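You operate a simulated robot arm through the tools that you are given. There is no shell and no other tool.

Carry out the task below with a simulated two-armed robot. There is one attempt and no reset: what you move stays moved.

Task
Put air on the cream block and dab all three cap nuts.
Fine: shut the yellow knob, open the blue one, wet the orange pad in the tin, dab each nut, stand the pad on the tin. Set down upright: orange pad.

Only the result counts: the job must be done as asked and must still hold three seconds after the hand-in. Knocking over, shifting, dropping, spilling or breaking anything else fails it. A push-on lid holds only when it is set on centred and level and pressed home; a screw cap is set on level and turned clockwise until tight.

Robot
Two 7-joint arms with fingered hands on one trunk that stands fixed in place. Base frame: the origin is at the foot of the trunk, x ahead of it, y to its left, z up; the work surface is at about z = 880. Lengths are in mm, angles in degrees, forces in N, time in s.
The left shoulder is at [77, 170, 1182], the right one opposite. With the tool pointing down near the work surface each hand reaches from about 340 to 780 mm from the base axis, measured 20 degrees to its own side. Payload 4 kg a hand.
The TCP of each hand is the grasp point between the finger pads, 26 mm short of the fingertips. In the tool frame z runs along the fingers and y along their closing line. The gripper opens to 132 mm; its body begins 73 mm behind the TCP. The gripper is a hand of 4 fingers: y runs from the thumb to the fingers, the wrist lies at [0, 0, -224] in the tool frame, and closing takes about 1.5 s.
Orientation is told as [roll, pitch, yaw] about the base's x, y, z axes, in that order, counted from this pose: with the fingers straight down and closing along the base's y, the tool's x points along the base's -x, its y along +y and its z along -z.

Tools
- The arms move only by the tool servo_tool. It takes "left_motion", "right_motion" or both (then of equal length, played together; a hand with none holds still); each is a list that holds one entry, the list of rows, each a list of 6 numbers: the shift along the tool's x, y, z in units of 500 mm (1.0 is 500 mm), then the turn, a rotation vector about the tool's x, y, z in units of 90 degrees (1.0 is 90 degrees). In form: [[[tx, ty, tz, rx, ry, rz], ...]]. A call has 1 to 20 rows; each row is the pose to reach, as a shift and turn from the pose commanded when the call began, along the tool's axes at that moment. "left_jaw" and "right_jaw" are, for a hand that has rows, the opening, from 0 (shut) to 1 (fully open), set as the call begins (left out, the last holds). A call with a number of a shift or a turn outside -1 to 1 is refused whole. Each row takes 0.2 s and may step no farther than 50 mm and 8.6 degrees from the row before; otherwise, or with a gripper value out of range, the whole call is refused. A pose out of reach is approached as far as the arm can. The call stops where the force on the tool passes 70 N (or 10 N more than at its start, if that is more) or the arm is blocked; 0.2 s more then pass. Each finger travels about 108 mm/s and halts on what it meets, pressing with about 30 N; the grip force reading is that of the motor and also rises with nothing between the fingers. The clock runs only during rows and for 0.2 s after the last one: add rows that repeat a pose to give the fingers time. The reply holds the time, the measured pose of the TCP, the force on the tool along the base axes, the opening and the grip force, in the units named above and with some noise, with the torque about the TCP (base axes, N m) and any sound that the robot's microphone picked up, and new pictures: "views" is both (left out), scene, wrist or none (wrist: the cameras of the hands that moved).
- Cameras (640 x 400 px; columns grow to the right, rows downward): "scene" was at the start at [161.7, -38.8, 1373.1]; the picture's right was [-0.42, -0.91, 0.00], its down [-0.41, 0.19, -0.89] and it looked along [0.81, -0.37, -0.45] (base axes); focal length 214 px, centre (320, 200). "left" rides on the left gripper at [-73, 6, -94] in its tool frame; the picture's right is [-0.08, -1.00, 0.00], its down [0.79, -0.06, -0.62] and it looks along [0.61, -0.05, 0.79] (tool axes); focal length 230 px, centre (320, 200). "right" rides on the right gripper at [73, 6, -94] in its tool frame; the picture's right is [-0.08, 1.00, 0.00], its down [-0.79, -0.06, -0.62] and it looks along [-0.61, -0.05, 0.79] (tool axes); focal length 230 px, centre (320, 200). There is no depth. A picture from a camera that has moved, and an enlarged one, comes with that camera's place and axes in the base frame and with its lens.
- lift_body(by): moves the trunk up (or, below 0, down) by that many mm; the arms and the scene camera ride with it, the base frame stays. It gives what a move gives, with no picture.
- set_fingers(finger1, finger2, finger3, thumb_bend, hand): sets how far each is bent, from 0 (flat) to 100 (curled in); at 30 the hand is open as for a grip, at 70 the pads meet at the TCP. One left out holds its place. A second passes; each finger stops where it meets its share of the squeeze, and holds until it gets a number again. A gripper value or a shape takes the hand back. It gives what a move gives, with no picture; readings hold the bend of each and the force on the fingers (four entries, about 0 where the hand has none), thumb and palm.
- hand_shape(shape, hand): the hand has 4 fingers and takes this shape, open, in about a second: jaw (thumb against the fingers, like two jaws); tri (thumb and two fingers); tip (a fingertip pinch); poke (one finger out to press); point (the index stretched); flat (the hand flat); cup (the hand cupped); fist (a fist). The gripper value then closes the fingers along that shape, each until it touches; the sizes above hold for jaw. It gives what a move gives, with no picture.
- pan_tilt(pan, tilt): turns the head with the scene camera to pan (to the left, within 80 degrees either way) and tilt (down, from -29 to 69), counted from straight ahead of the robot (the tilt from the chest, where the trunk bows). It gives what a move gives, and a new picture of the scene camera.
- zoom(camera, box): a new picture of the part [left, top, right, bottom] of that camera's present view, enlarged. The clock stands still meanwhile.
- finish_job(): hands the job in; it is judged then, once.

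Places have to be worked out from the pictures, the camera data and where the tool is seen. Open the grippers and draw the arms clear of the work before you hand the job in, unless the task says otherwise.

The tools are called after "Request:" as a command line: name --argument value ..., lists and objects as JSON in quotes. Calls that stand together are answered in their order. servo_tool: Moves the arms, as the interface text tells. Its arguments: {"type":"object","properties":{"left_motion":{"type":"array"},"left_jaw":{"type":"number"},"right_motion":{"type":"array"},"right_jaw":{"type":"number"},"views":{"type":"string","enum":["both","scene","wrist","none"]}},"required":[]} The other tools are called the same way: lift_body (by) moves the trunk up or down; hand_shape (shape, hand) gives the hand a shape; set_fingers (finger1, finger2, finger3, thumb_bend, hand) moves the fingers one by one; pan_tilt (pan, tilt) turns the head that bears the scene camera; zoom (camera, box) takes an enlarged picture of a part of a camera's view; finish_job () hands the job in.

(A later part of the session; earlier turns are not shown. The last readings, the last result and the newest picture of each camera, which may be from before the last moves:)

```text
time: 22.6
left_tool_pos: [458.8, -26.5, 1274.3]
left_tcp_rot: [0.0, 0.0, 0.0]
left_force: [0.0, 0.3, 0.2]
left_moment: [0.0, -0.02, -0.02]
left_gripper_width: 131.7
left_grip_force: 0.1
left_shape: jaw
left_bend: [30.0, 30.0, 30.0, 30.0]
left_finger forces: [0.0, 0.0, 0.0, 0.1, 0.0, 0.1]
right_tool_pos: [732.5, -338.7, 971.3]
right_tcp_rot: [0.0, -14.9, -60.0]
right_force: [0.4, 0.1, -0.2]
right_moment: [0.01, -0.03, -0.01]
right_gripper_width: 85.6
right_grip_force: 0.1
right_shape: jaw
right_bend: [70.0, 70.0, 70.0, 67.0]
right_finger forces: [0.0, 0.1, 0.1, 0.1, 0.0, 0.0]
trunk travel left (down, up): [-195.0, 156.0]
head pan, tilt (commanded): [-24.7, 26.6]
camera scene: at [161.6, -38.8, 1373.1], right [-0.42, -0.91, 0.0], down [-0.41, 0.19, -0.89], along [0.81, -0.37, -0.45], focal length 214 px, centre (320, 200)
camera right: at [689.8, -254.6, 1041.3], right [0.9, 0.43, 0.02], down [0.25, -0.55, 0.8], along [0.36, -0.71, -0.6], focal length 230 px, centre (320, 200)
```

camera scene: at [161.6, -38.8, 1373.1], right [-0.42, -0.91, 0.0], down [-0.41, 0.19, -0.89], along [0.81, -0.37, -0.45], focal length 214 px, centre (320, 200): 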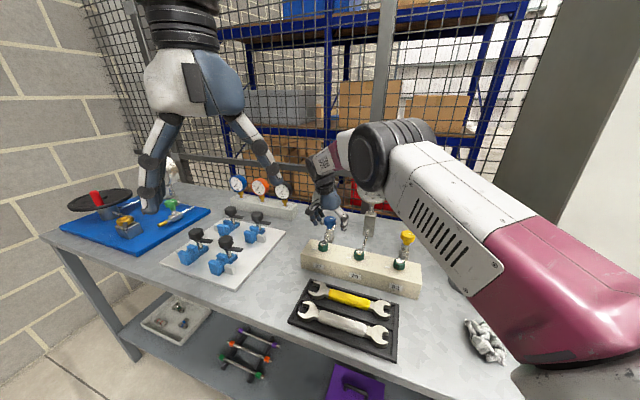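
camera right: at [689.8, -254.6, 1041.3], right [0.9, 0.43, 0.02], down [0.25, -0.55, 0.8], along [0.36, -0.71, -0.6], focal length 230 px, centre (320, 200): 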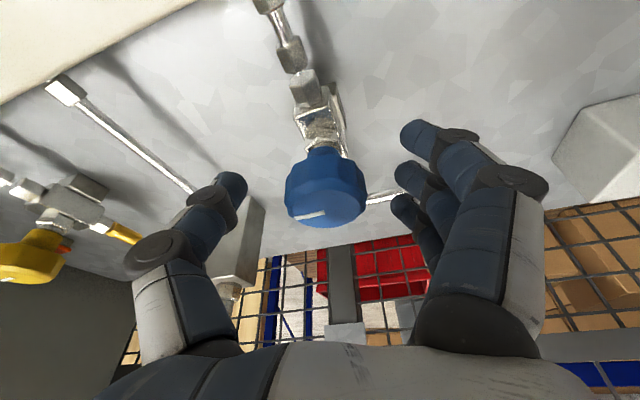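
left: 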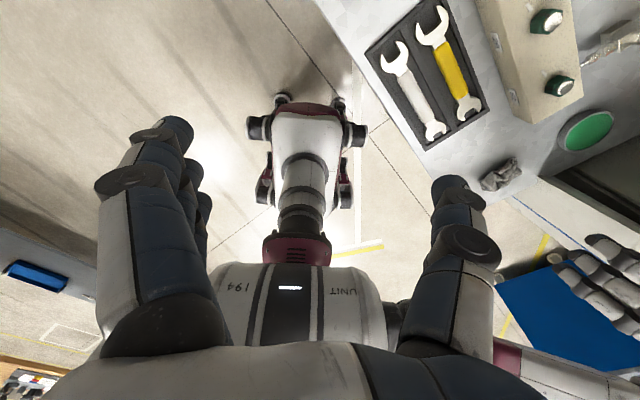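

The knob is about 4 mm further in x than the TCP; I'll correct that and close on it.

Request:
servo_tool --right_motion '[[[-0.003, 0.005, 0.001, 0, 0, 0], [-0.003, 0.005, 0.001, 0, 0, 0], [-0.003, 0.005, 0.001, 0, 0, 0], [-0.003, 0.005, 0.001, 0, 0, 0], [-0.003, 0.005, 0.001, 0, 0, 0], [-0.003, 0.005, 0.001, 0, 0, 0]]]' --right_jaw 0.0 --views "wrist"

```text
time: 24.0
left_tool_pos: [459.7, -28.7, 1275.0]
left_tcp_rot: [-0.1, 0.0, 0.0]
left_force: [0.7, 1.4, 0.7]
left_moment: [0.01, 0.0, 0.01]
left_gripper_width: 131.7
left_grip_force: 0.1
left_shape: jaw
left_bend: [30.0, 30.0, 30.0, 30.0]
left_finger forces: [0.1, 0.0, 0.0, 0.0, 0.0, 0.1]
right_tool_pos: [735.9, -340.4, 969.3]
right_tcp_rot: [-0.1, -15.0, -60.0]
right_force: [-4.0, -3.5, -10.1]
right_moment: [-0.09, 0.15, -0.03]
right_gripper_width: 18.2
right_grip_force: 29.6
right_shape: jaw
right_bend: [70.0, 73.0, 69.0, 71.0]
right_finger forces: [10.8, 8.4, 7.5, 0.0, 28.4, 0.0]
trunk travel left (down, up): [-195.0, 156.0]
head pan, tilt (commanded): [-24.7, 26.6]
camera right: at [693.5, -255.4, 1039.8], right [0.9, 0.43, 0.02], down [0.25, -0.55, 0.8], along [0.36, -0.71, -0.6], focal length 230 px, centre (320, 200)
```

right: 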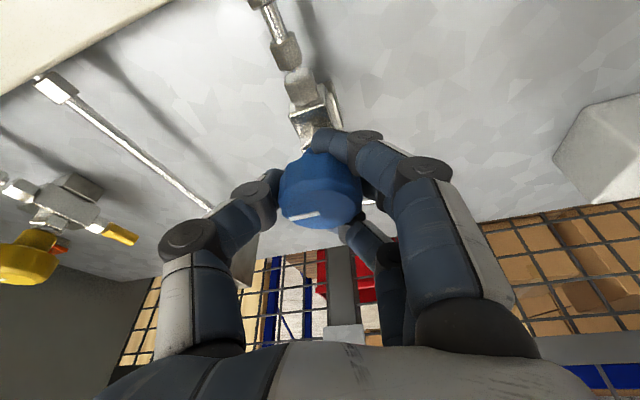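

Gripped. Now I'll turn counter-clockwise 43° about the vertical axis.

Request:
servo_tool --right_motion '[[[0, 0, 0, -0.0207, 0, -0.0773], [0, 0, 0, -0.0414, 0, -0.1546], [0, 0, 0, -0.0621, 0, -0.2318], [0, 0, 0, -0.0828, 0, -0.3091], [0, 0, 0, -0.1035, 0, -0.3864], [0, 0, 0, -0.1242, 0, -0.4637], [0, 0, 0, -0.1242, 0, -0.4637]]]' --views "both"

```text
time: 25.6
left_tool_pos: [459.9, -28.4, 1274.3]
left_tcp_rot: [0.0, 0.0, 0.0]
left_force: [-0.4, 0.9, -0.9]
left_moment: [-0.03, 0.01, 0.01]
left_gripper_width: 131.7
left_grip_force: 0.1
left_shape: jaw
left_bend: [30.0, 30.0, 30.0, 30.0]
left_finger forces: [0.0, 0.0, 0.0, 0.1, 0.0, 0.0]
right_tool_pos: [735.6, -340.0, 969.4]
right_tcp_rot: [0.0, -14.9, -16.8]
right_force: [-7.4, -5.1, -13.2]
right_moment: [-0.21, 0.08, -0.08]
right_gripper_width: 18.2
right_grip_force: 29.7
right_shape: jaw
right_bend: [70.0, 73.0, 69.0, 72.0]
right_finger forces: [13.0, 9.1, 6.5, 0.0, 28.4, 0.0]
trunk travel left (down, up): [-195.0, 156.0]
head pan, tilt (commanded): [-24.7, 26.6]
camera scene: at [162.3, -40.1, 1372.9], right [-0.42, -0.91, 0.0], down [-0.41, 0.19, -0.89], along [0.81, -0.37, -0.45], focal length 214 px, centre (320, 200)
camera right: at [647.5, -307.5, 1039.7], right [0.36, 0.93, 0.02], down [0.56, -0.23, 0.8], along [0.75, -0.27, -0.6], focal length 230 px, centre (320, 200)
```

scene: 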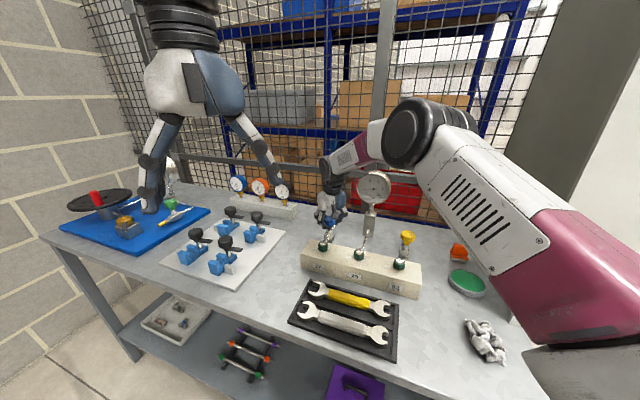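
right: 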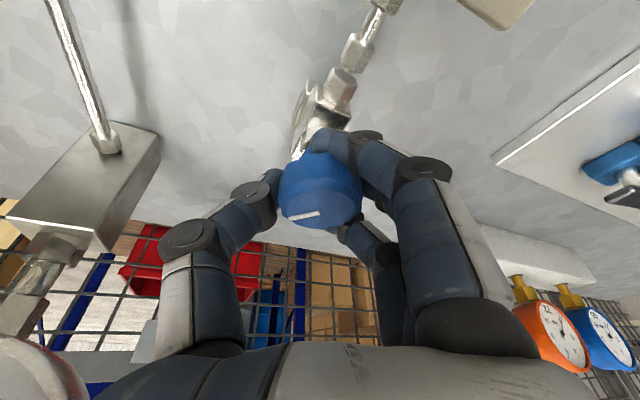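

The knob turns with the hand. I'll continue counter-clockwise another ~43° and then check the gauge.

Request:
servo_tool --right_motion '[[[0, 0, 0, -0.0207, 0, -0.0773], [0, 0, 0, -0.0414, 0, -0.1546], [0, 0, 0, -0.0621, 0, -0.2318], [0, 0, 0, -0.0828, 0, -0.3091], [0, 0, 0, -0.1035, 0, -0.3864], [0, 0, 0, -0.1242, 0, -0.4637], [0, 0, 0, -0.1242, 0, -0.4637]]]' --views "both"

Request:
zoom --camera "scene" --box '[300, 150, 430, 270]'

```text
time: 27.2
left_tool_pos: [461.3, -29.2, 1274.1]
left_tcp_rot: [0.0, 0.0, 0.0]
left_force: [-0.2, 0.0, -0.7]
left_moment: [0.02, 0.0, 0.03]
left_gripper_width: 131.8
left_grip_force: 0.1
left_shape: jaw
left_bend: [30.0, 30.0, 30.0, 30.0]
left_finger forces: [0.1, 0.1, 0.0, 0.1, 0.0, 0.1]
right_tool_pos: [736.5, -338.9, 969.2]
right_tcp_rot: [-0.1, -15.0, 26.5]
right_force: [-8.5, -4.5, -11.8]
right_moment: [-0.13, 0.03, -0.08]
right_gripper_width: 17.5
right_grip_force: 30.4
right_shape: jaw
right_bend: [70.0, 73.0, 70.0, 72.0]
right_finger forces: [14.9, 9.7, 6.6, 0.0, 26.0, 0.0]
trunk travel left (down, up): [-195.0, 156.0]
head pan, tilt (commanded): [-24.7, 26.6]
camera scene: at [162.0, -40.0, 1373.0], right [-0.42, -0.91, 0.0], down [-0.41, 0.19, -0.89], along [0.81, -0.37, -0.45], focal length 214 px, centre (320, 200)
camera right: at [649.9, -377.2, 1039.3], right [-0.38, 0.93, 0.02], down [0.56, 0.21, 0.8], along [0.73, 0.31, -0.6], focal length 230 px, centre (320, 200)
```

scene: 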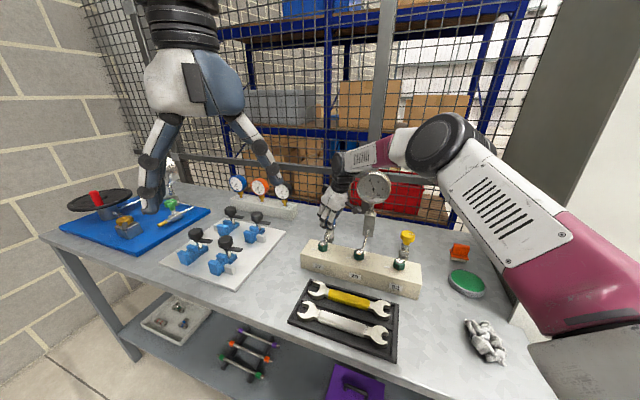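
right: 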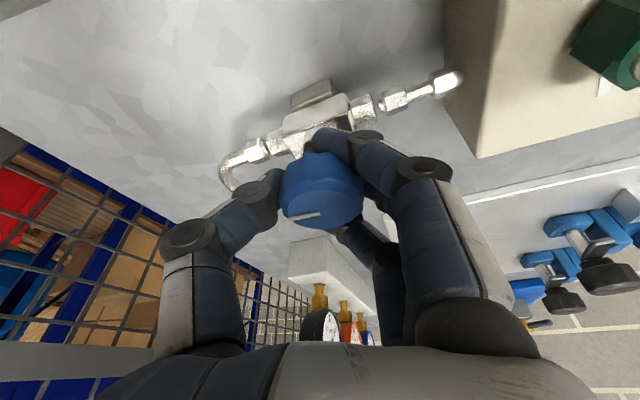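

```text
3.33 times, centred on (365, 210) of scene
camera zoom: at [162.0, -40.0, 1373.0], right [-0.42, -0.91, 0.0], down [-0.41, 0.19, -0.89], along [0.81, -0.37, -0.45], focal length 715 px, centre (170, 167)
```

zoom: 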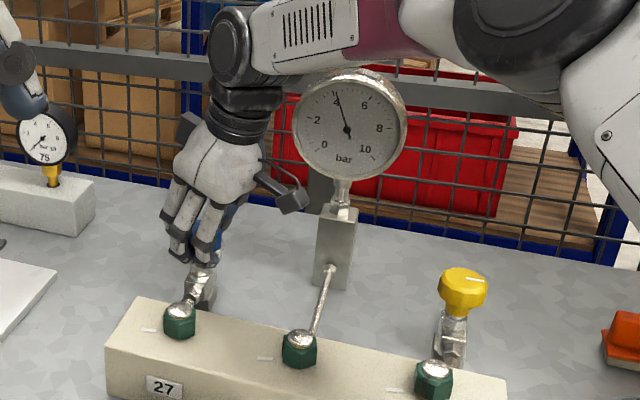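

The gauge has risen to about 4 bar, so air is on. I'll turn a little further to the open stop.

Request:
servo_tool --right_motion '[[[0, 0, 0, -0.0155, 0, -0.058], [0, 0, 0, -0.031, 0, -0.116], [0, 0, 0, -0.0388, 0, -0.145], [0, 0, 0, -0.0388, 0, -0.145]]]' --views "wrist"

Request:
zoom --camera "scene" --box '[300, 150, 430, 270]'

```text
time: 28.2
left_tool_pos: [462.0, -27.3, 1272.6]
left_tcp_rot: [0.0, 0.1, 0.0]
left_force: [0.4, -0.1, -0.8]
left_moment: [0.0, 0.01, 0.01]
left_gripper_width: 131.9
left_grip_force: 0.0
left_shape: jaw
left_bend: [30.0, 30.0, 30.0, 30.0]
left_finger forces: [0.1, 0.0, 0.0, 0.0, 0.0, 0.0]
right_tool_pos: [738.0, -339.8, 969.0]
right_tcp_rot: [0.1, -15.1, 39.9]
right_force: [2.5, -1.1, -16.1]
right_moment: [-0.08, 0.01, -0.55]
right_gripper_width: 16.7
right_grip_force: 30.3
right_shape: jaw
right_bend: [70.0, 73.0, 70.0, 72.0]
right_finger forces: [12.0, 10.8, 8.2, 0.0, 24.1, 0.0]
trunk travel left (down, up): [-195.0, 156.0]
head pan, tilt (commanded): [-24.7, 26.6]
camera right: at [662.0, -396.5, 1038.8], right [-0.58, 0.81, 0.02], down [0.5, 0.34, 0.8], along [0.64, 0.48, -0.6], focal length 230 px, centre (320, 200)
```

right: 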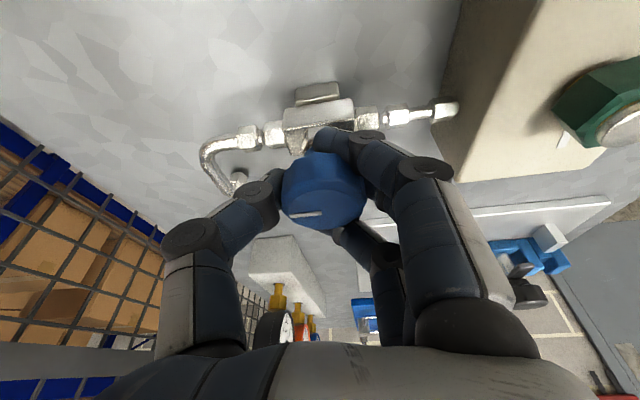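

```text
3.33 times, centred on (365, 210) of scene
camera zoom: at [163.9, -39.7, 1372.7], right [-0.42, -0.91, 0.0], down [-0.41, 0.19, -0.89], along [0.81, -0.37, -0.45], focal length 715 px, centre (170, 167)
```

zoom: 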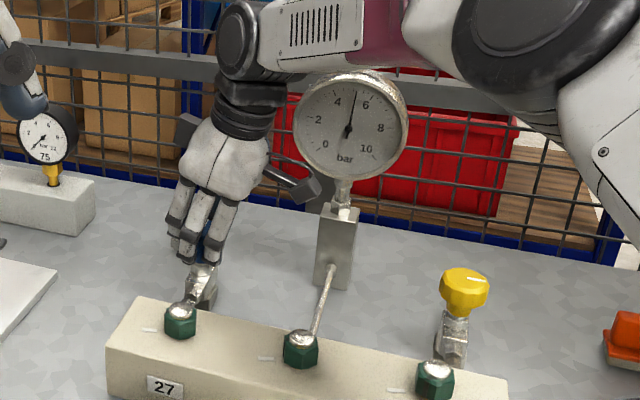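

The moment jumped to -0.55 N m and the line lies along the pipe: the blue valve is at its open stop and the gauge is past 5 bar. I'll release, rise straight up and pull back.

Request:
servo_tool --right_motion '[[[0, 0, 0, 0, 0, 0], [0, 0, 0, 0, 0, 0], [0, 0, 0, 0, 0, 0], [-0.0233, 0, -0.087, 0, 0, 0], [-0.0466, 0, -0.174, 0, 0, 0], [-0.0699, 0, -0.261, 0, 0, 0], [-0.0932, 0, -0.348, 0, 0, 0], [-0.0339, 0.051, -0.364, 0, 0, 0], [0.0255, 0.103, -0.38, 0, 0, 0], [0.085, 0.154, -0.396, 0, 0, 0], [0.085, 0.154, -0.396, 0, 0, 0]]]' --right_jaw 0.6 --views "both"

Request:
zoom --camera "scene" --box '[300, 150, 430, 270]'

```text
time: 30.6
left_tool_pos: [459.4, -26.7, 1273.7]
left_tcp_rot: [0.0, -0.1, 0.0]
left_force: [0.2, 0.0, 0.0]
left_moment: [0.0, 0.03, 0.03]
left_gripper_width: 131.9
left_grip_force: 0.1
left_shape: jaw
left_bend: [30.0, 30.0, 30.0, 30.0]
left_finger forces: [0.0, 0.0, 0.0, 0.0, 0.0, 0.1]
right_tool_pos: [616.7, -341.2, 1150.1]
right_tcp_rot: [0.0, -15.1, 39.9]
right_force: [0.4, -0.3, -0.1]
right_moment: [-0.02, 0.0, 0.0]
right_gripper_width: 78.5
right_grip_force: 0.0
right_shape: jaw
right_bend: [71.0, 71.0, 71.0, 71.0]
right_finger forces: [0.1, 0.0, 0.0, 0.1, 0.1, 0.0]
trunk travel left (down, up): [-195.0, 156.0]
head pan, tilt (commanded): [-24.7, 26.6]
camera scene: at [162.9, -38.7, 1372.8], right [-0.42, -0.91, 0.0], down [-0.41, 0.19, -0.89], along [0.81, -0.37, -0.45], focal length 214 px, centre (320, 200)
camera right: at [540.7, -397.6, 1221.1], right [-0.58, 0.81, 0.02], down [0.5, 0.34, 0.8], along [0.64, 0.48, -0.6], focal length 230 px, centre (320, 200)
```

scene: 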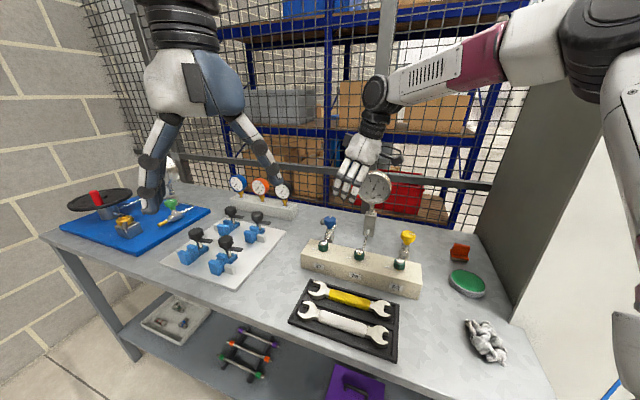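
right: 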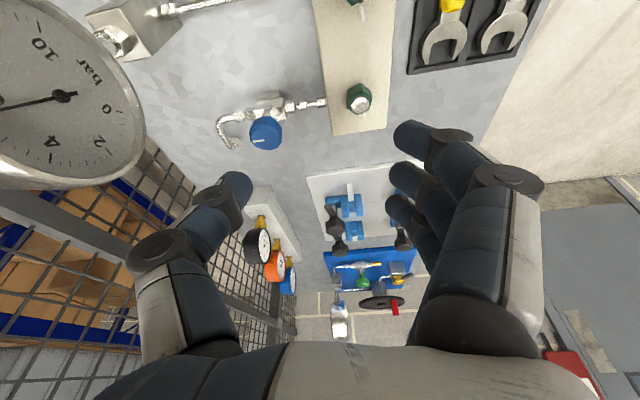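

```text
3.33 times, centred on (365, 210) of scene
camera zoom: at [162.9, -38.7, 1372.8], right [-0.42, -0.91, 0.0], down [-0.41, 0.19, -0.89], along [0.81, -0.37, -0.45], focal length 715 px, centre (170, 167)
```

zoom: 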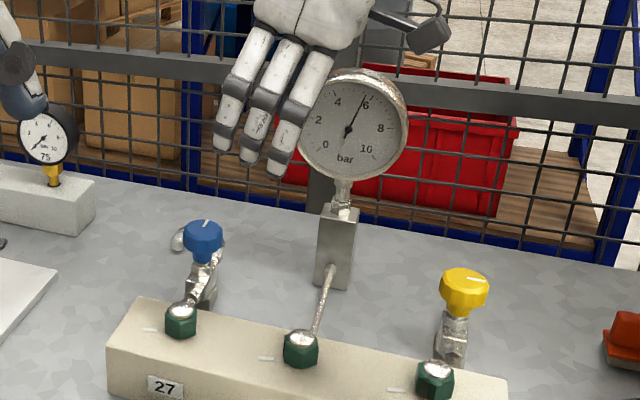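

The gauge now reads 6 bar with both lines as wanted. I'll pull back and rotate the hand clockwise toward the yaw needed for the pad's handle (camera away from the cabinet).

Request:
servo_tool --right_motion '[[[0.024, 0, -0.0102, 0.022, 0, 0.0821], [0.048, 0.001, -0.0204, 0.044, 0, 0.1642], [0.072, 0.001, -0.0305, 0.066, 0, 0.2463], [0.096, 0.0015, -0.0407, 0.088, 0, 0.3284], [0.12, 0.002, -0.051, 0.11, 0, 0.4105], [0.144, 0.002, -0.061, 0.132, 0, 0.4926], [0.168, 0.0025, -0.0713, 0.154, 0, 0.5747], [0.192, 0.003, -0.0815, 0.176, 0, 0.6568], [0.216, 0.003, -0.0916, 0.198, 0, 0.7389], [0.24, 0.0036, -0.102, 0.22, 0, 0.821], [0.264, 0.004, -0.112, 0.242, 0, 0.9031], [0.264, 0.004, -0.112, 0.242, 0, 0.9031]]]' --right_jaw 1.0 --views "both"

```text
time: 33.2
left_tool_pos: [458.6, -27.2, 1273.7]
left_tcp_rot: [0.0, 0.0, 0.1]
left_force: [-0.3, -0.8, -0.4]
left_moment: [-0.03, 0.01, 0.01]
left_gripper_width: 131.8
left_grip_force: 0.0
left_shape: jaw
left_bend: [30.0, 30.0, 30.0, 30.0]
left_finger forces: [0.0, 0.0, 0.0, 0.0, 0.0, 0.0]
right_tool_pos: [506.8, -428.8, 1171.2]
right_tcp_rot: [0.0, -15.0, -44.3]
right_force: [-0.1, -0.1, -0.6]
right_moment: [0.0, 0.02, 0.03]
right_gripper_width: 131.9
right_grip_force: 0.0
right_shape: jaw
right_bend: [30.0, 30.0, 30.0, 30.0]
right_finger forces: [0.1, 0.0, 0.1, 0.0, 0.0, 0.1]
trunk travel left (down, up): [-195.0, 156.0]
head pan, tilt (commanded): [-24.7, 26.6]
camera scene: at [161.8, -38.8, 1373.1], right [-0.42, -0.91, 0.0], down [-0.41, 0.19, -0.89], along [0.81, -0.37, -0.45], focal length 214 px, centre (320, 200)
camera right: at [443.5, -358.5, 1241.2], right [0.75, 0.66, 0.02], down [0.39, -0.46, 0.8], along [0.54, -0.59, -0.6], focal length 230 px, centre (320, 200)
```

scene: 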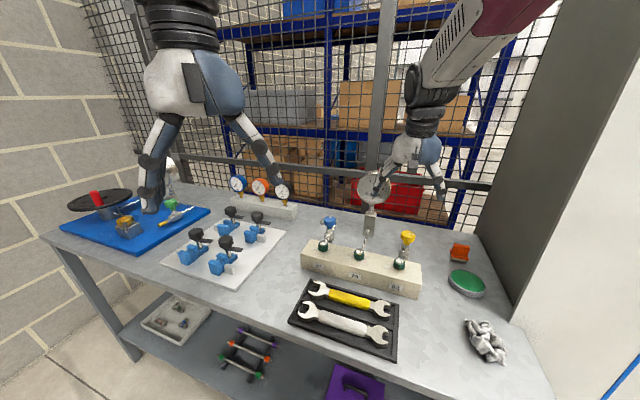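
right: 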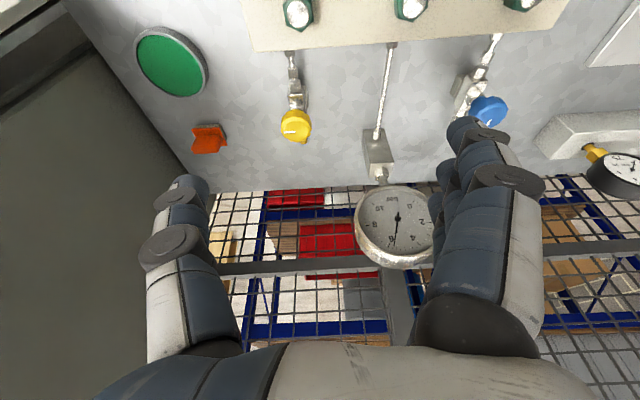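

Good view of pad, tin and cabinet wall (roughly 85 mm from the pad). I'll zoom on the pad for its orientation.

Request:
zoom --camera "right" --box '[120, 10, 260, 170]'

Request:
zoom --camera "scene" --box '[430, 225, 500, 305]'

```text
2.50 times, centred on (190, 90) of right
camera zoom: at [443.5, -358.5, 1241.2], right [0.75, 0.66, 0.02], down [0.39, -0.46, 0.8], along [0.54, -0.59, -0.6], focal length 575 px, centre (645, 475)
```

zoom: 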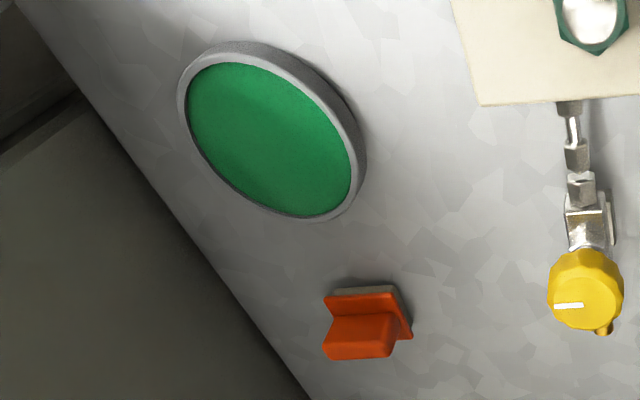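

```text
5.00 times, centred on (465, 265) of scene
camera zoom: at [161.8, -38.8, 1373.1], right [-0.42, -0.91, 0.0], down [-0.41, 0.19, -0.89], along [0.81, -0.37, -0.45], focal length 1072 px, centre (-405, -125)
```

zoom: 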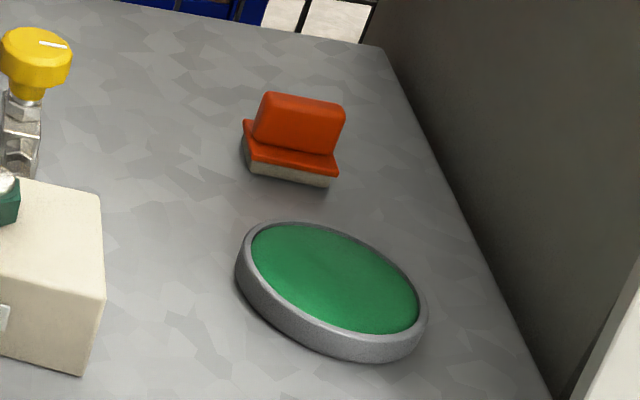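

Pad centre is about (472,-685), long axis azimuth ≈46.5°, handle across roughly 12 mm thick. I'll rotate the hand to yaw -133.5° while approaching, staying clear of the cabinet wall.

Request:
servo_tool --right_motion '[[[-0.0053, -0.0234, 0.0085, 0.0214, 0, 0.0798], [-0.0105, -0.0468, 0.017, 0.0427, 0, 0.1596], [-0.0158, -0.0703, 0.0255, 0.0641, 0, 0.2393], [-0.021, -0.0937, 0.034, 0.0855, 0, 0.3191], [-0.0263, -0.1171, 0.0425, 0.1069, 0, 0.3989], [-0.0315, -0.1405, 0.051, 0.1282, 0, 0.4787], [-0.0368, -0.1639, 0.0595, 0.1496, 0, 0.5585], [-0.042, -0.1874, 0.068, 0.171, 0, 0.6382], [-0.0473, -0.2108, 0.0765, 0.1923, 0, 0.718], [-0.0525, -0.2342, 0.085, 0.2137, 0, 0.7978], [-0.0578, -0.2576, 0.0935, 0.2351, 0, 0.8776], [-0.063, -0.281, 0.102, 0.2565, 0, 0.957], [-0.063, -0.281, 0.102, 0.2565, 0, 0.957]]]' --right_jaw 0.6 --views "both"

```text
time: 36.0
left_tool_pos: [460.1, -27.1, 1275.1]
left_tcp_rot: [0.1, 0.0, 0.0]
left_force: [-0.1, -0.4, 0.2]
left_moment: [0.01, 0.01, 0.03]
left_gripper_width: 131.5
left_grip_force: 0.1
left_shape: jaw
left_bend: [30.0, 30.0, 30.0, 30.0]
left_finger forces: [0.0, 0.1, 0.0, 0.1, 0.0, 0.0]
right_tool_pos: [439.1, -558.7, 1129.2]
right_tcp_rot: [0.0, -15.0, -133.6]
right_force: [-0.7, -0.1, 0.4]
right_moment: [-0.03, 0.0, -0.01]
right_gripper_width: 79.8
right_grip_force: 0.0
right_shape: jaw
right_bend: [71.0, 71.0, 71.0, 70.0]
right_finger forces: [0.0, 0.1, 0.0, 0.0, 0.0, 0.1]
trunk travel left (down, up): [-195.0, 156.0]
head pan, tilt (commanded): [-24.7, 26.6]
camera scene: at [161.6, -38.6, 1373.1], right [-0.42, -0.91, 0.0], down [-0.41, 0.19, -0.89], along [0.81, -0.37, -0.45], focal length 214 px, centre (320, 200)
camera right: at [508.5, -495.3, 1199.5], right [0.67, -0.74, 0.02], down [-0.46, -0.39, 0.8], along [-0.58, -0.55, -0.6], focal length 230 px, centre (320, 200)
```

scene: 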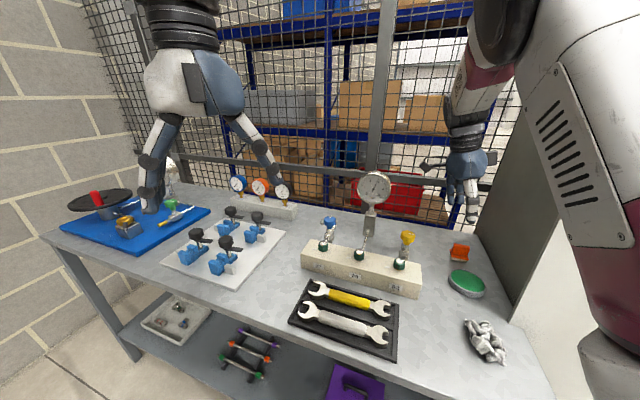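
right: 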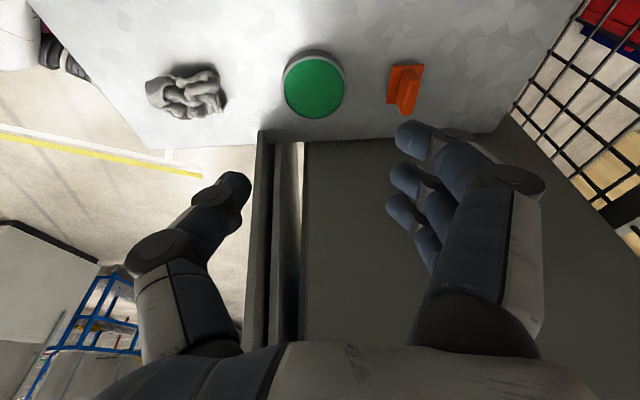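

Yaw -133.6° is reachable and the camera is away from the wall. I'll zoom on the pad and tin from here.

Request:
zoom --camera "right" --box '[360, 40, 460, 140]'

Request:
zoom --camera "right" --box '[260, 30, 370, 140]'

```text
4.00 times, centred on (410, 90) of right
camera zoom: at [508.5, -495.3, 1199.5], right [0.67, -0.74, 0.02], down [-0.46, -0.39, 0.8], along [-0.58, -0.55, -0.6], focal length 920 px, centre (-40, 640)
```

zoom: 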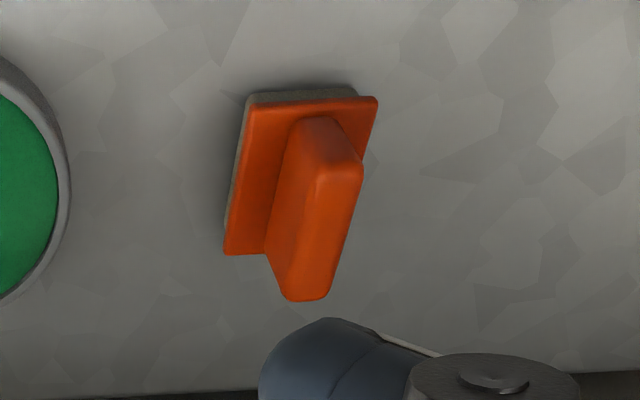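

```text
3.64 times, centred on (315, 85) of right
camera zoom: at [508.5, -495.3, 1199.5], right [0.67, -0.74, 0.02], down [-0.46, -0.39, 0.8], along [-0.58, -0.55, -0.6], focal length 837 px, centre (338, 618)
```

zoom: 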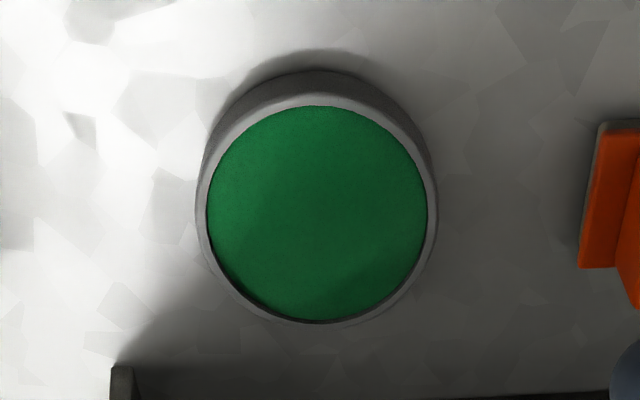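

Pad centre refines to about (475,-688), handle top z≈925, ~14 mm thick; tin about (390,-602). I'll move above the pad at z≈1010.

Request:
servo_tool --right_motion '[[[-0.0142, 0.0462, 0.0532, 0, 0, 0], [-0.0284, 0.0924, 0.1064, 0, 0, 0], [-0.0426, 0.1386, 0.1596, 0, 0, 0], [-0.0568, 0.1848, 0.2128, 0, 0, 0], [-0.071, 0.231, 0.266, 0, 0, 0], [-0.071, 0.231, 0.266, 0, 0, 0]]]' --right_jaw 0.55 --views "both"

```text
time: 37.4
left_tool_pos: [457.7, -26.6, 1274.4]
left_tcp_rot: [-0.1, -0.1, 0.0]
left_force: [-0.3, -0.3, 0.4]
left_moment: [0.01, -0.03, 0.0]
left_gripper_width: 131.9
left_grip_force: 0.1
left_shape: jaw
left_bend: [30.0, 30.0, 30.0, 30.0]
left_finger forces: [0.0, 0.0, 0.0, 0.0, 0.0, 0.0]
right_tool_pos: [474.7, -688.5, 1011.6]
right_tcp_rot: [0.1, -15.0, -133.4]
right_force: [-0.6, 0.5, -0.1]
right_moment: [0.02, -0.03, 0.02]
right_gripper_width: 73.3
right_grip_force: 0.0
right_shape: jaw
right_bend: [72.0, 72.0, 72.0, 70.0]
right_finger forces: [0.0, 0.0, 0.0, 0.1, 0.0, 0.0]
trunk travel left (down, up): [-195.0, 156.0]
head pan, tilt (commanded): [-24.7, 26.6]
camera scene: at [161.2, -38.0, 1373.3], right [-0.42, -0.91, 0.0], down [-0.41, 0.19, -0.89], along [0.81, -0.37, -0.45], focal length 214 px, centre (320, 200)
camera right: at [543.5, -623.8, 1081.6], right [0.67, -0.74, 0.02], down [-0.46, -0.39, 0.8], along [-0.58, -0.55, -0.6], focal length 230 px, centre (320, 200)
```

scene: 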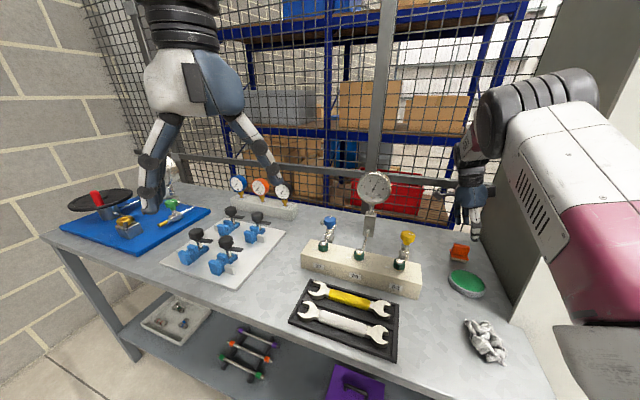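
right: 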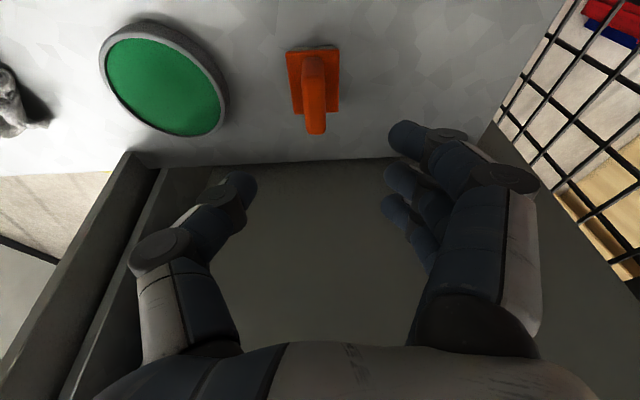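

No contact forces. I'll zoom on the pad from this closer vantage to refine position.

Request:
zoom --camera "right" --box '[270, 30, 370, 150]'

Request:
zoom --camera "scene" --box '[420, 120, 540, 310]'

```text
3.33 times, centred on (320, 90) of right
camera zoom: at [543.5, -623.8, 1081.6], right [0.67, -0.74, 0.02], down [-0.46, -0.39, 0.8], along [-0.58, -0.55, -0.6], focal length 767 px, centre (320, 567)
```

zoom: 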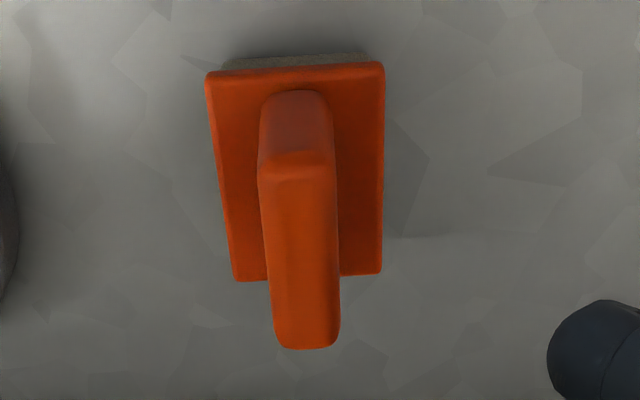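

```text
2.11 times, centred on (480, 215) of scene
camera zoom: at [161.2, -38.0, 1373.3], right [-0.42, -0.91, 0.0], down [-0.41, 0.19, -0.89], along [0.81, -0.37, -0.45], focal length 452 px, centre (-17, 168)
```

zoom: 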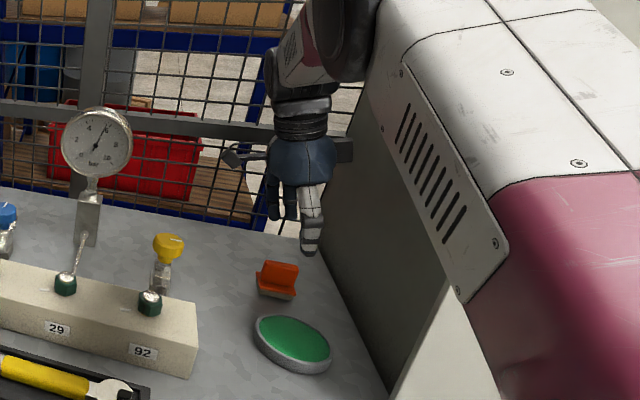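

Pad handle is centred within 2 mm of the TCP and aligned within 1.5°. I'll descend to z≈930 around the handle.

Request:
servo_tool --right_motion '[[[0.0102, -0.0004, 0.0395, 0.0011, 0, 0.004], [0.0203, -0.0009, 0.079, 0.0022, 0, 0.008], [0.0305, -0.0013, 0.1185, 0.0033, 0, 0.012], [0.0366, -0.0015, 0.1422, 0.004, 0, 0.015], [0.0406, -0.0017, 0.158, 0.0043, 0, 0.0161], [0.0406, -0.0017, 0.158, 0.0043, 0, 0.0161]]]' --right_jaw 0.55 --views "both"

```text
time: 38.8
left_tool_pos: [459.2, -27.0, 1275.0]
left_tcp_rot: [0.0, 0.0, 0.1]
left_force: [-0.7, 0.2, -0.5]
left_moment: [0.01, 0.02, 0.0]
left_gripper_width: 131.8
left_grip_force: 0.1
left_shape: jaw
left_bend: [30.0, 30.0, 30.0, 30.0]
left_finger forces: [0.0, 0.0, 0.0, 0.0, 0.0, 0.1]
right_tool_pos: [472.8, -691.2, 928.6]
right_tcp_rot: [0.0, -15.0, -134.9]
right_force: [-0.6, 0.7, 0.5]
right_moment: [0.0, 0.0, 0.02]
right_gripper_width: 73.1
right_grip_force: 0.0
right_shape: jaw
right_bend: [72.0, 72.0, 72.0, 70.0]
right_finger forces: [0.1, 0.0, 0.0, 0.1, 0.1, 0.0]
trunk travel left (down, up): [-195.0, 156.0]
head pan, tilt (commanded): [-24.7, 26.6]
camera scene: at [161.7, -38.8, 1373.1], right [-0.42, -0.91, 0.0], down [-0.41, 0.19, -0.89], along [0.81, -0.37, -0.45], focal length 214 px, centre (320, 200)
camera right: at [544.9, -627.4, 998.6], right [0.65, -0.76, 0.02], down [-0.47, -0.38, 0.8], along [-0.6, -0.53, -0.6], focal length 230 px, centre (320, 200)
```

scene: 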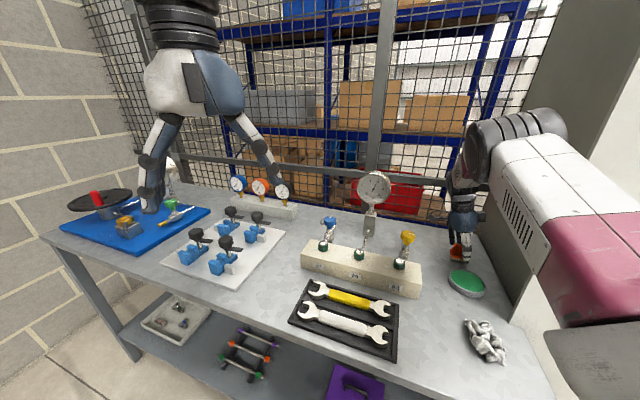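
right: 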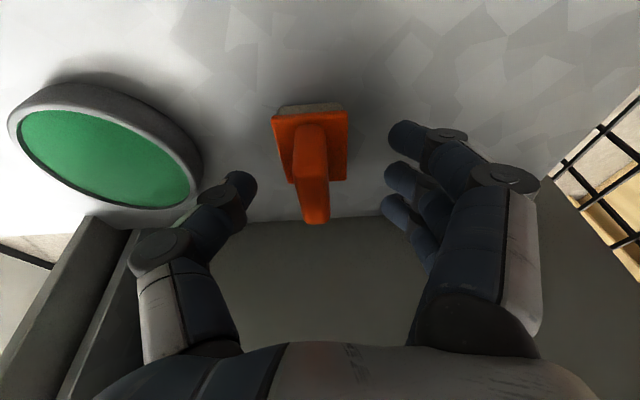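

I'll zoom to judge the fingers' height against the handle before closing.

Request:
zoom --camera "right" --box '[230, 80, 430, 240]'

Request:
zoom --camera "scene" --box '[430, 180, 500, 300]'

```text
2.50 times, centred on (330, 160) of right
camera zoom: at [544.9, -627.4, 998.6], right [0.65, -0.76, 0.02], down [-0.47, -0.38, 0.8], along [-0.6, -0.53, -0.6], focal length 575 px, centre (295, 300)
```

zoom: 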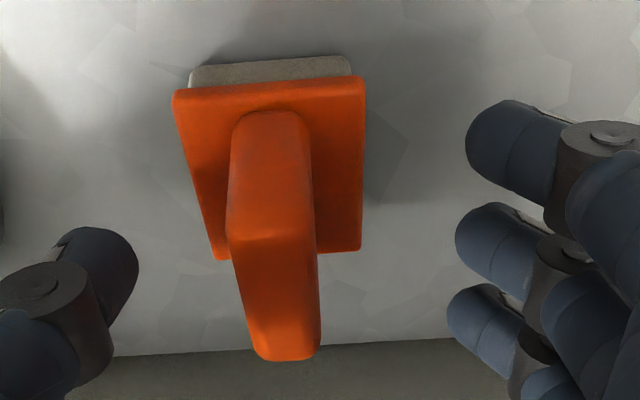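

```text
3.33 times, centred on (465, 240) of scene
camera zoom: at [161.7, -38.8, 1373.1], right [-0.42, -0.91, 0.0], down [-0.41, 0.19, -0.89], along [0.81, -0.37, -0.45], focal length 715 px, centre (-163, 67)
```

zoom: 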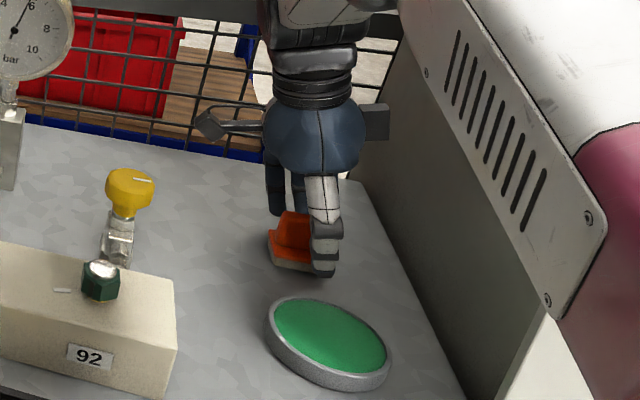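

The handle sits about 3.5 mm toward the thumb; I'll nudge that way, rise 2 mm, and close.

Request:
servo_tool --right_motion '[[[-0.001, -0.007, -0.004, 0, 0, 0], [-0.001, -0.007, -0.004, 0, 0, 0], [-0.001, -0.007, -0.004, 0, 0, 0], [-0.001, -0.007, -0.004, 0, 0, 0], [-0.001, -0.007, -0.004, 0, 0, 0], [-0.001, -0.007, -0.004, 0, 0, 0]]]' --right_jaw 0.0 --views "wrist"

Request:
zoom --camera "right" --box '[230, 80, 430, 240]'

Request:
zoom --camera "scene" --box '[430, 200, 500, 300]'

```text
time: 40.2
left_tool_pos: [459.3, -28.2, 1274.8]
left_tcp_rot: [0.0, 0.0, 0.1]
left_force: [-0.7, -0.5, 0.0]
left_moment: [-0.01, 0.0, 0.01]
left_gripper_width: 131.8
left_grip_force: 0.1
left_shape: jaw
left_bend: [30.0, 30.0, 30.0, 30.0]
left_finger forces: [0.1, 0.1, 0.0, 0.1, 0.1, 0.1]
right_tool_pos: [471.5, -687.3, 932.7]
right_tcp_rot: [0.0, -15.0, -134.9]
right_force: [-0.4, 0.2, 0.7]
right_moment: [0.01, -0.04, -0.03]
right_gripper_width: 7.5
right_grip_force: 30.2
right_shape: jaw
right_bend: [72.0, 71.0, 65.0, 71.0]
right_finger forces: [7.3, 11.3, 7.6, 0.1, 25.4, 0.0]
trunk travel left (down, up): [-195.0, 156.0]
head pan, tilt (commanded): [-24.7, 26.6]
camera right: at [542.5, -624.2, 1001.5], right [0.65, -0.76, 0.02], down [-0.47, -0.38, 0.8], along [-0.6, -0.53, -0.6], focal length 230 px, centre (320, 200)
```

right: 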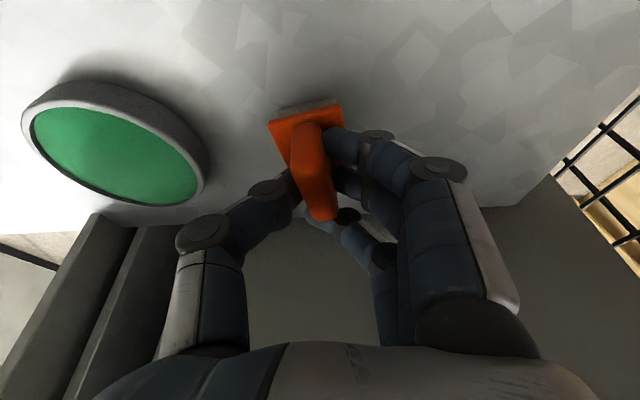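

```text
2.50 times, centred on (330, 160) of right
camera zoom: at [542.5, -624.2, 1001.5], right [0.65, -0.76, 0.02], down [-0.47, -0.38, 0.8], along [-0.6, -0.53, -0.6], focal length 575 px, centre (295, 300)
```

zoom: 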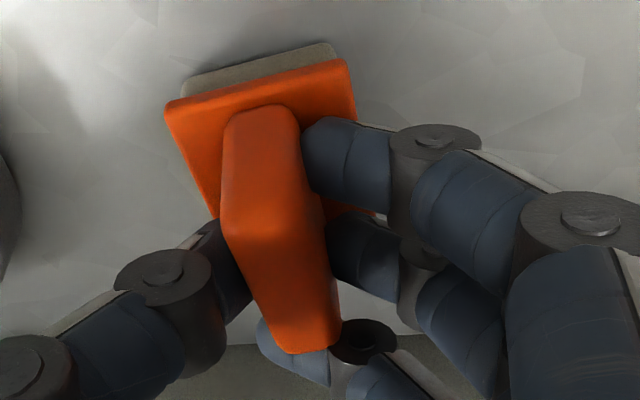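

```text
4.00 times, centred on (465, 250) of scene
camera zoom: at [161.6, -38.7, 1373.1], right [-0.42, -0.91, 0.0], down [-0.41, 0.19, -0.89], along [0.81, -0.37, -0.45], focal length 858 px, centre (-260, 0)
```

zoom: 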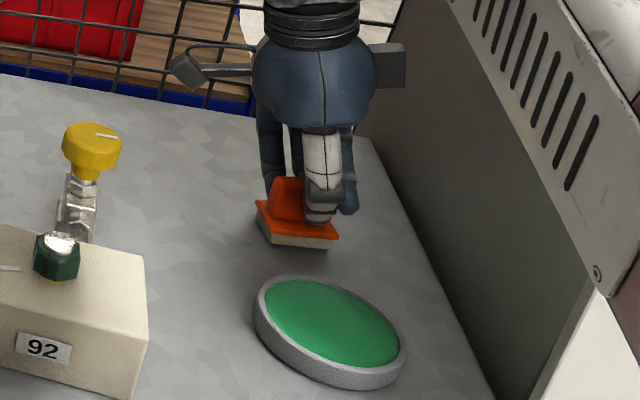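

Finger 3 slipped past the handle's end and the pad twisted a little on the table. I'll open again and re-align for a centred grip.

Request:
servo_tool --right_motion '[[[0, 0, 0, 0, 0, 0], [0, 0, 0, 0, 0, 0], [0, 0, 0, 0, 0, 0], [0, 0, 0, 0, 0, 0], [0, 0, 0, 0, 0, 0]]]' --right_jaw 0.55 --views "wrist"

Request:
zoom --camera "right" --box '[230, 80, 430, 240]'

Request:
zoom --camera "scene" --box '[430, 200, 500, 300]'

```text
time: 41.4
left_tool_pos: [460.2, -27.3, 1274.7]
left_tcp_rot: [0.0, 0.0, 0.0]
left_force: [-0.6, 0.2, -0.6]
left_moment: [0.03, 0.0, 0.01]
left_gripper_width: 131.8
left_grip_force: 0.1
left_shape: jaw
left_bend: [30.0, 30.0, 30.0, 30.0]
left_finger forces: [0.0, 0.1, 0.1, 0.1, 0.0, 0.1]
right_tool_pos: [470.6, -686.7, 929.7]
right_tcp_rot: [0.0, -15.0, -135.0]
right_force: [0.3, -1.2, -0.4]
right_moment: [0.03, 0.03, 0.04]
right_gripper_width: 71.8
right_grip_force: 0.1
right_shape: jaw
right_bend: [72.0, 72.0, 72.0, 70.0]
right_finger forces: [0.1, 0.0, 0.1, 0.0, 0.0, 0.1]
trunk travel left (down, up): [-195.0, 156.0]
head pan, tilt (commanded): [-24.7, 26.6]
camera right: at [542.6, -624.3, 1001.3], right [0.65, -0.76, 0.02], down [-0.47, -0.38, 0.8], along [-0.6, -0.53, -0.6], focal length 230 px, centre (320, 200)
```

right: 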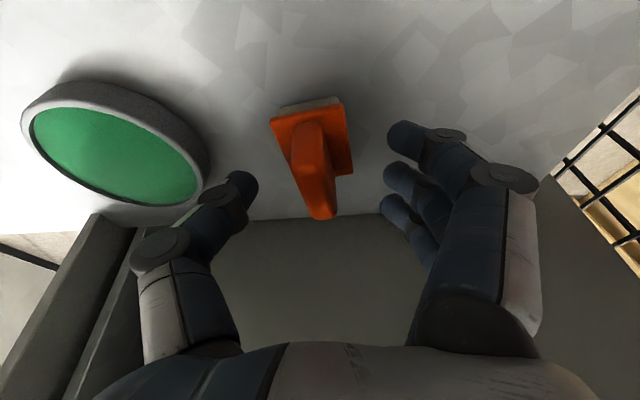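

```text
2.50 times, centred on (330, 160) of right
camera zoom: at [542.6, -624.3, 1001.3], right [0.65, -0.76, 0.02], down [-0.47, -0.38, 0.8], along [-0.6, -0.53, -0.6], focal length 575 px, centre (295, 300)
```

zoom: 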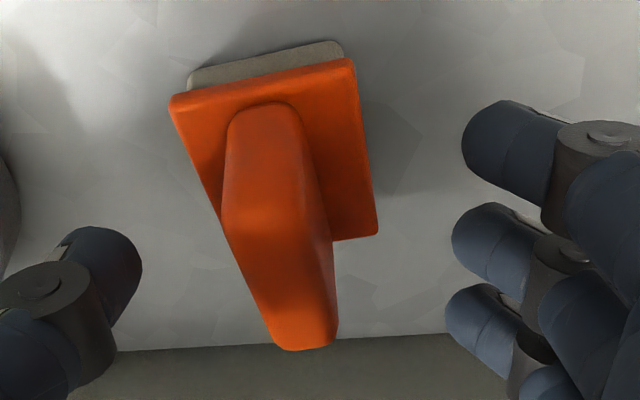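

```text
4.00 times, centred on (465, 250) of scene
camera zoom: at [161.8, -38.9, 1373.1], right [-0.42, -0.91, 0.0], down [-0.41, 0.19, -0.89], along [0.81, -0.37, -0.45], focal length 858 px, centre (-260, 0)
```

zoom: 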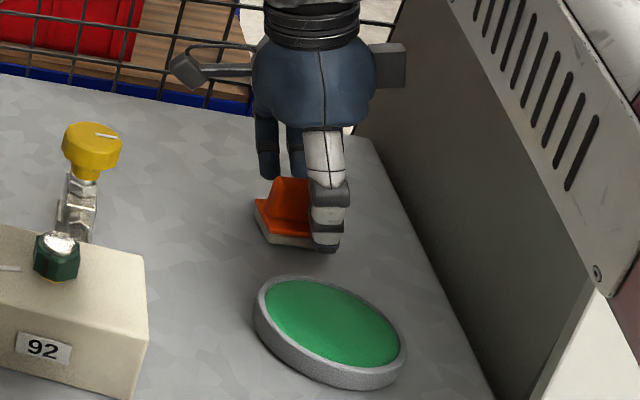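

The pad now lies at about (472.5,-685) with long axis ≈52.5°. Allowing for the tilt, the hand needs ~9 mm along that axis and +7.5° yaw; I'll adjust and check.

Request:
servo_tool --right_motion '[[[0.009, -0.0011, -0.0013, -0.0108, 0, -0.0402], [0.0178, -0.0022, -0.0026, -0.0216, 0, -0.0805], [0.0178, -0.0022, -0.0026, -0.0216, 0, -0.0805]]]' --right_jaw 0.55 --views "wrist"

Request:
zoom --camera "right" --box '[230, 80, 430, 240]'

```text
time: 42.2
left_tool_pos: [459.1, -29.1, 1274.4]
left_tcp_rot: [0.0, -0.1, 0.0]
left_force: [-0.9, -0.1, 0.4]
left_moment: [0.0, 0.04, 0.01]
left_gripper_width: 131.7
left_grip_force: 0.0
left_shape: jaw
left_bend: [30.0, 30.0, 30.0, 30.0]
left_finger forces: [0.0, 0.0, 0.0, 0.1, 0.0, 0.1]
right_tool_pos: [477.3, -679.6, 929.8]
right_tcp_rot: [0.0, -14.9, -127.3]
right_force: [-0.6, -0.2, 0.6]
right_moment: [-0.01, -0.01, 0.0]
right_gripper_width: 72.0
right_grip_force: 0.1
right_shape: jaw
right_bend: [72.0, 72.0, 72.0, 70.0]
right_finger forces: [0.0, 0.0, 0.1, 0.1, 0.1, 0.0]
trunk travel left (down, up): [-195.0, 156.0]
head pan, tilt (commanded): [-24.7, 26.6]
camera right: at [539.1, -607.5, 1000.6], right [0.75, -0.66, 0.02], down [-0.41, -0.44, 0.8], along [-0.52, -0.61, -0.6], focal length 230 px, centre (320, 200)
```

right: 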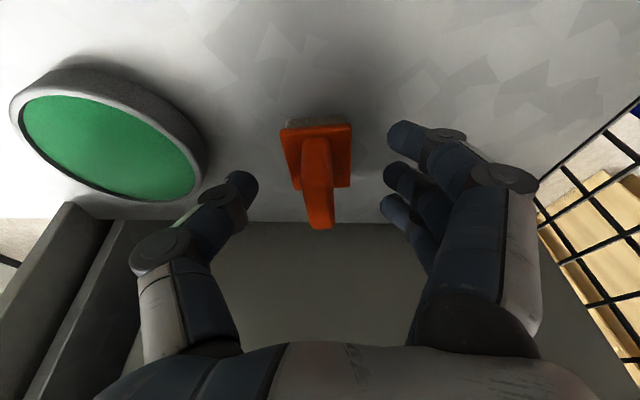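

```text
2.50 times, centred on (330, 160) of right
camera zoom: at [539.1, -607.5, 1000.6], right [0.75, -0.66, 0.02], down [-0.41, -0.44, 0.8], along [-0.52, -0.61, -0.6], focal length 575 px, centre (295, 300)
```

zoom: 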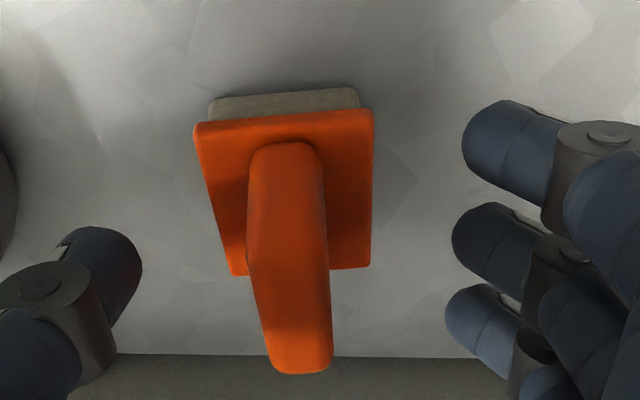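

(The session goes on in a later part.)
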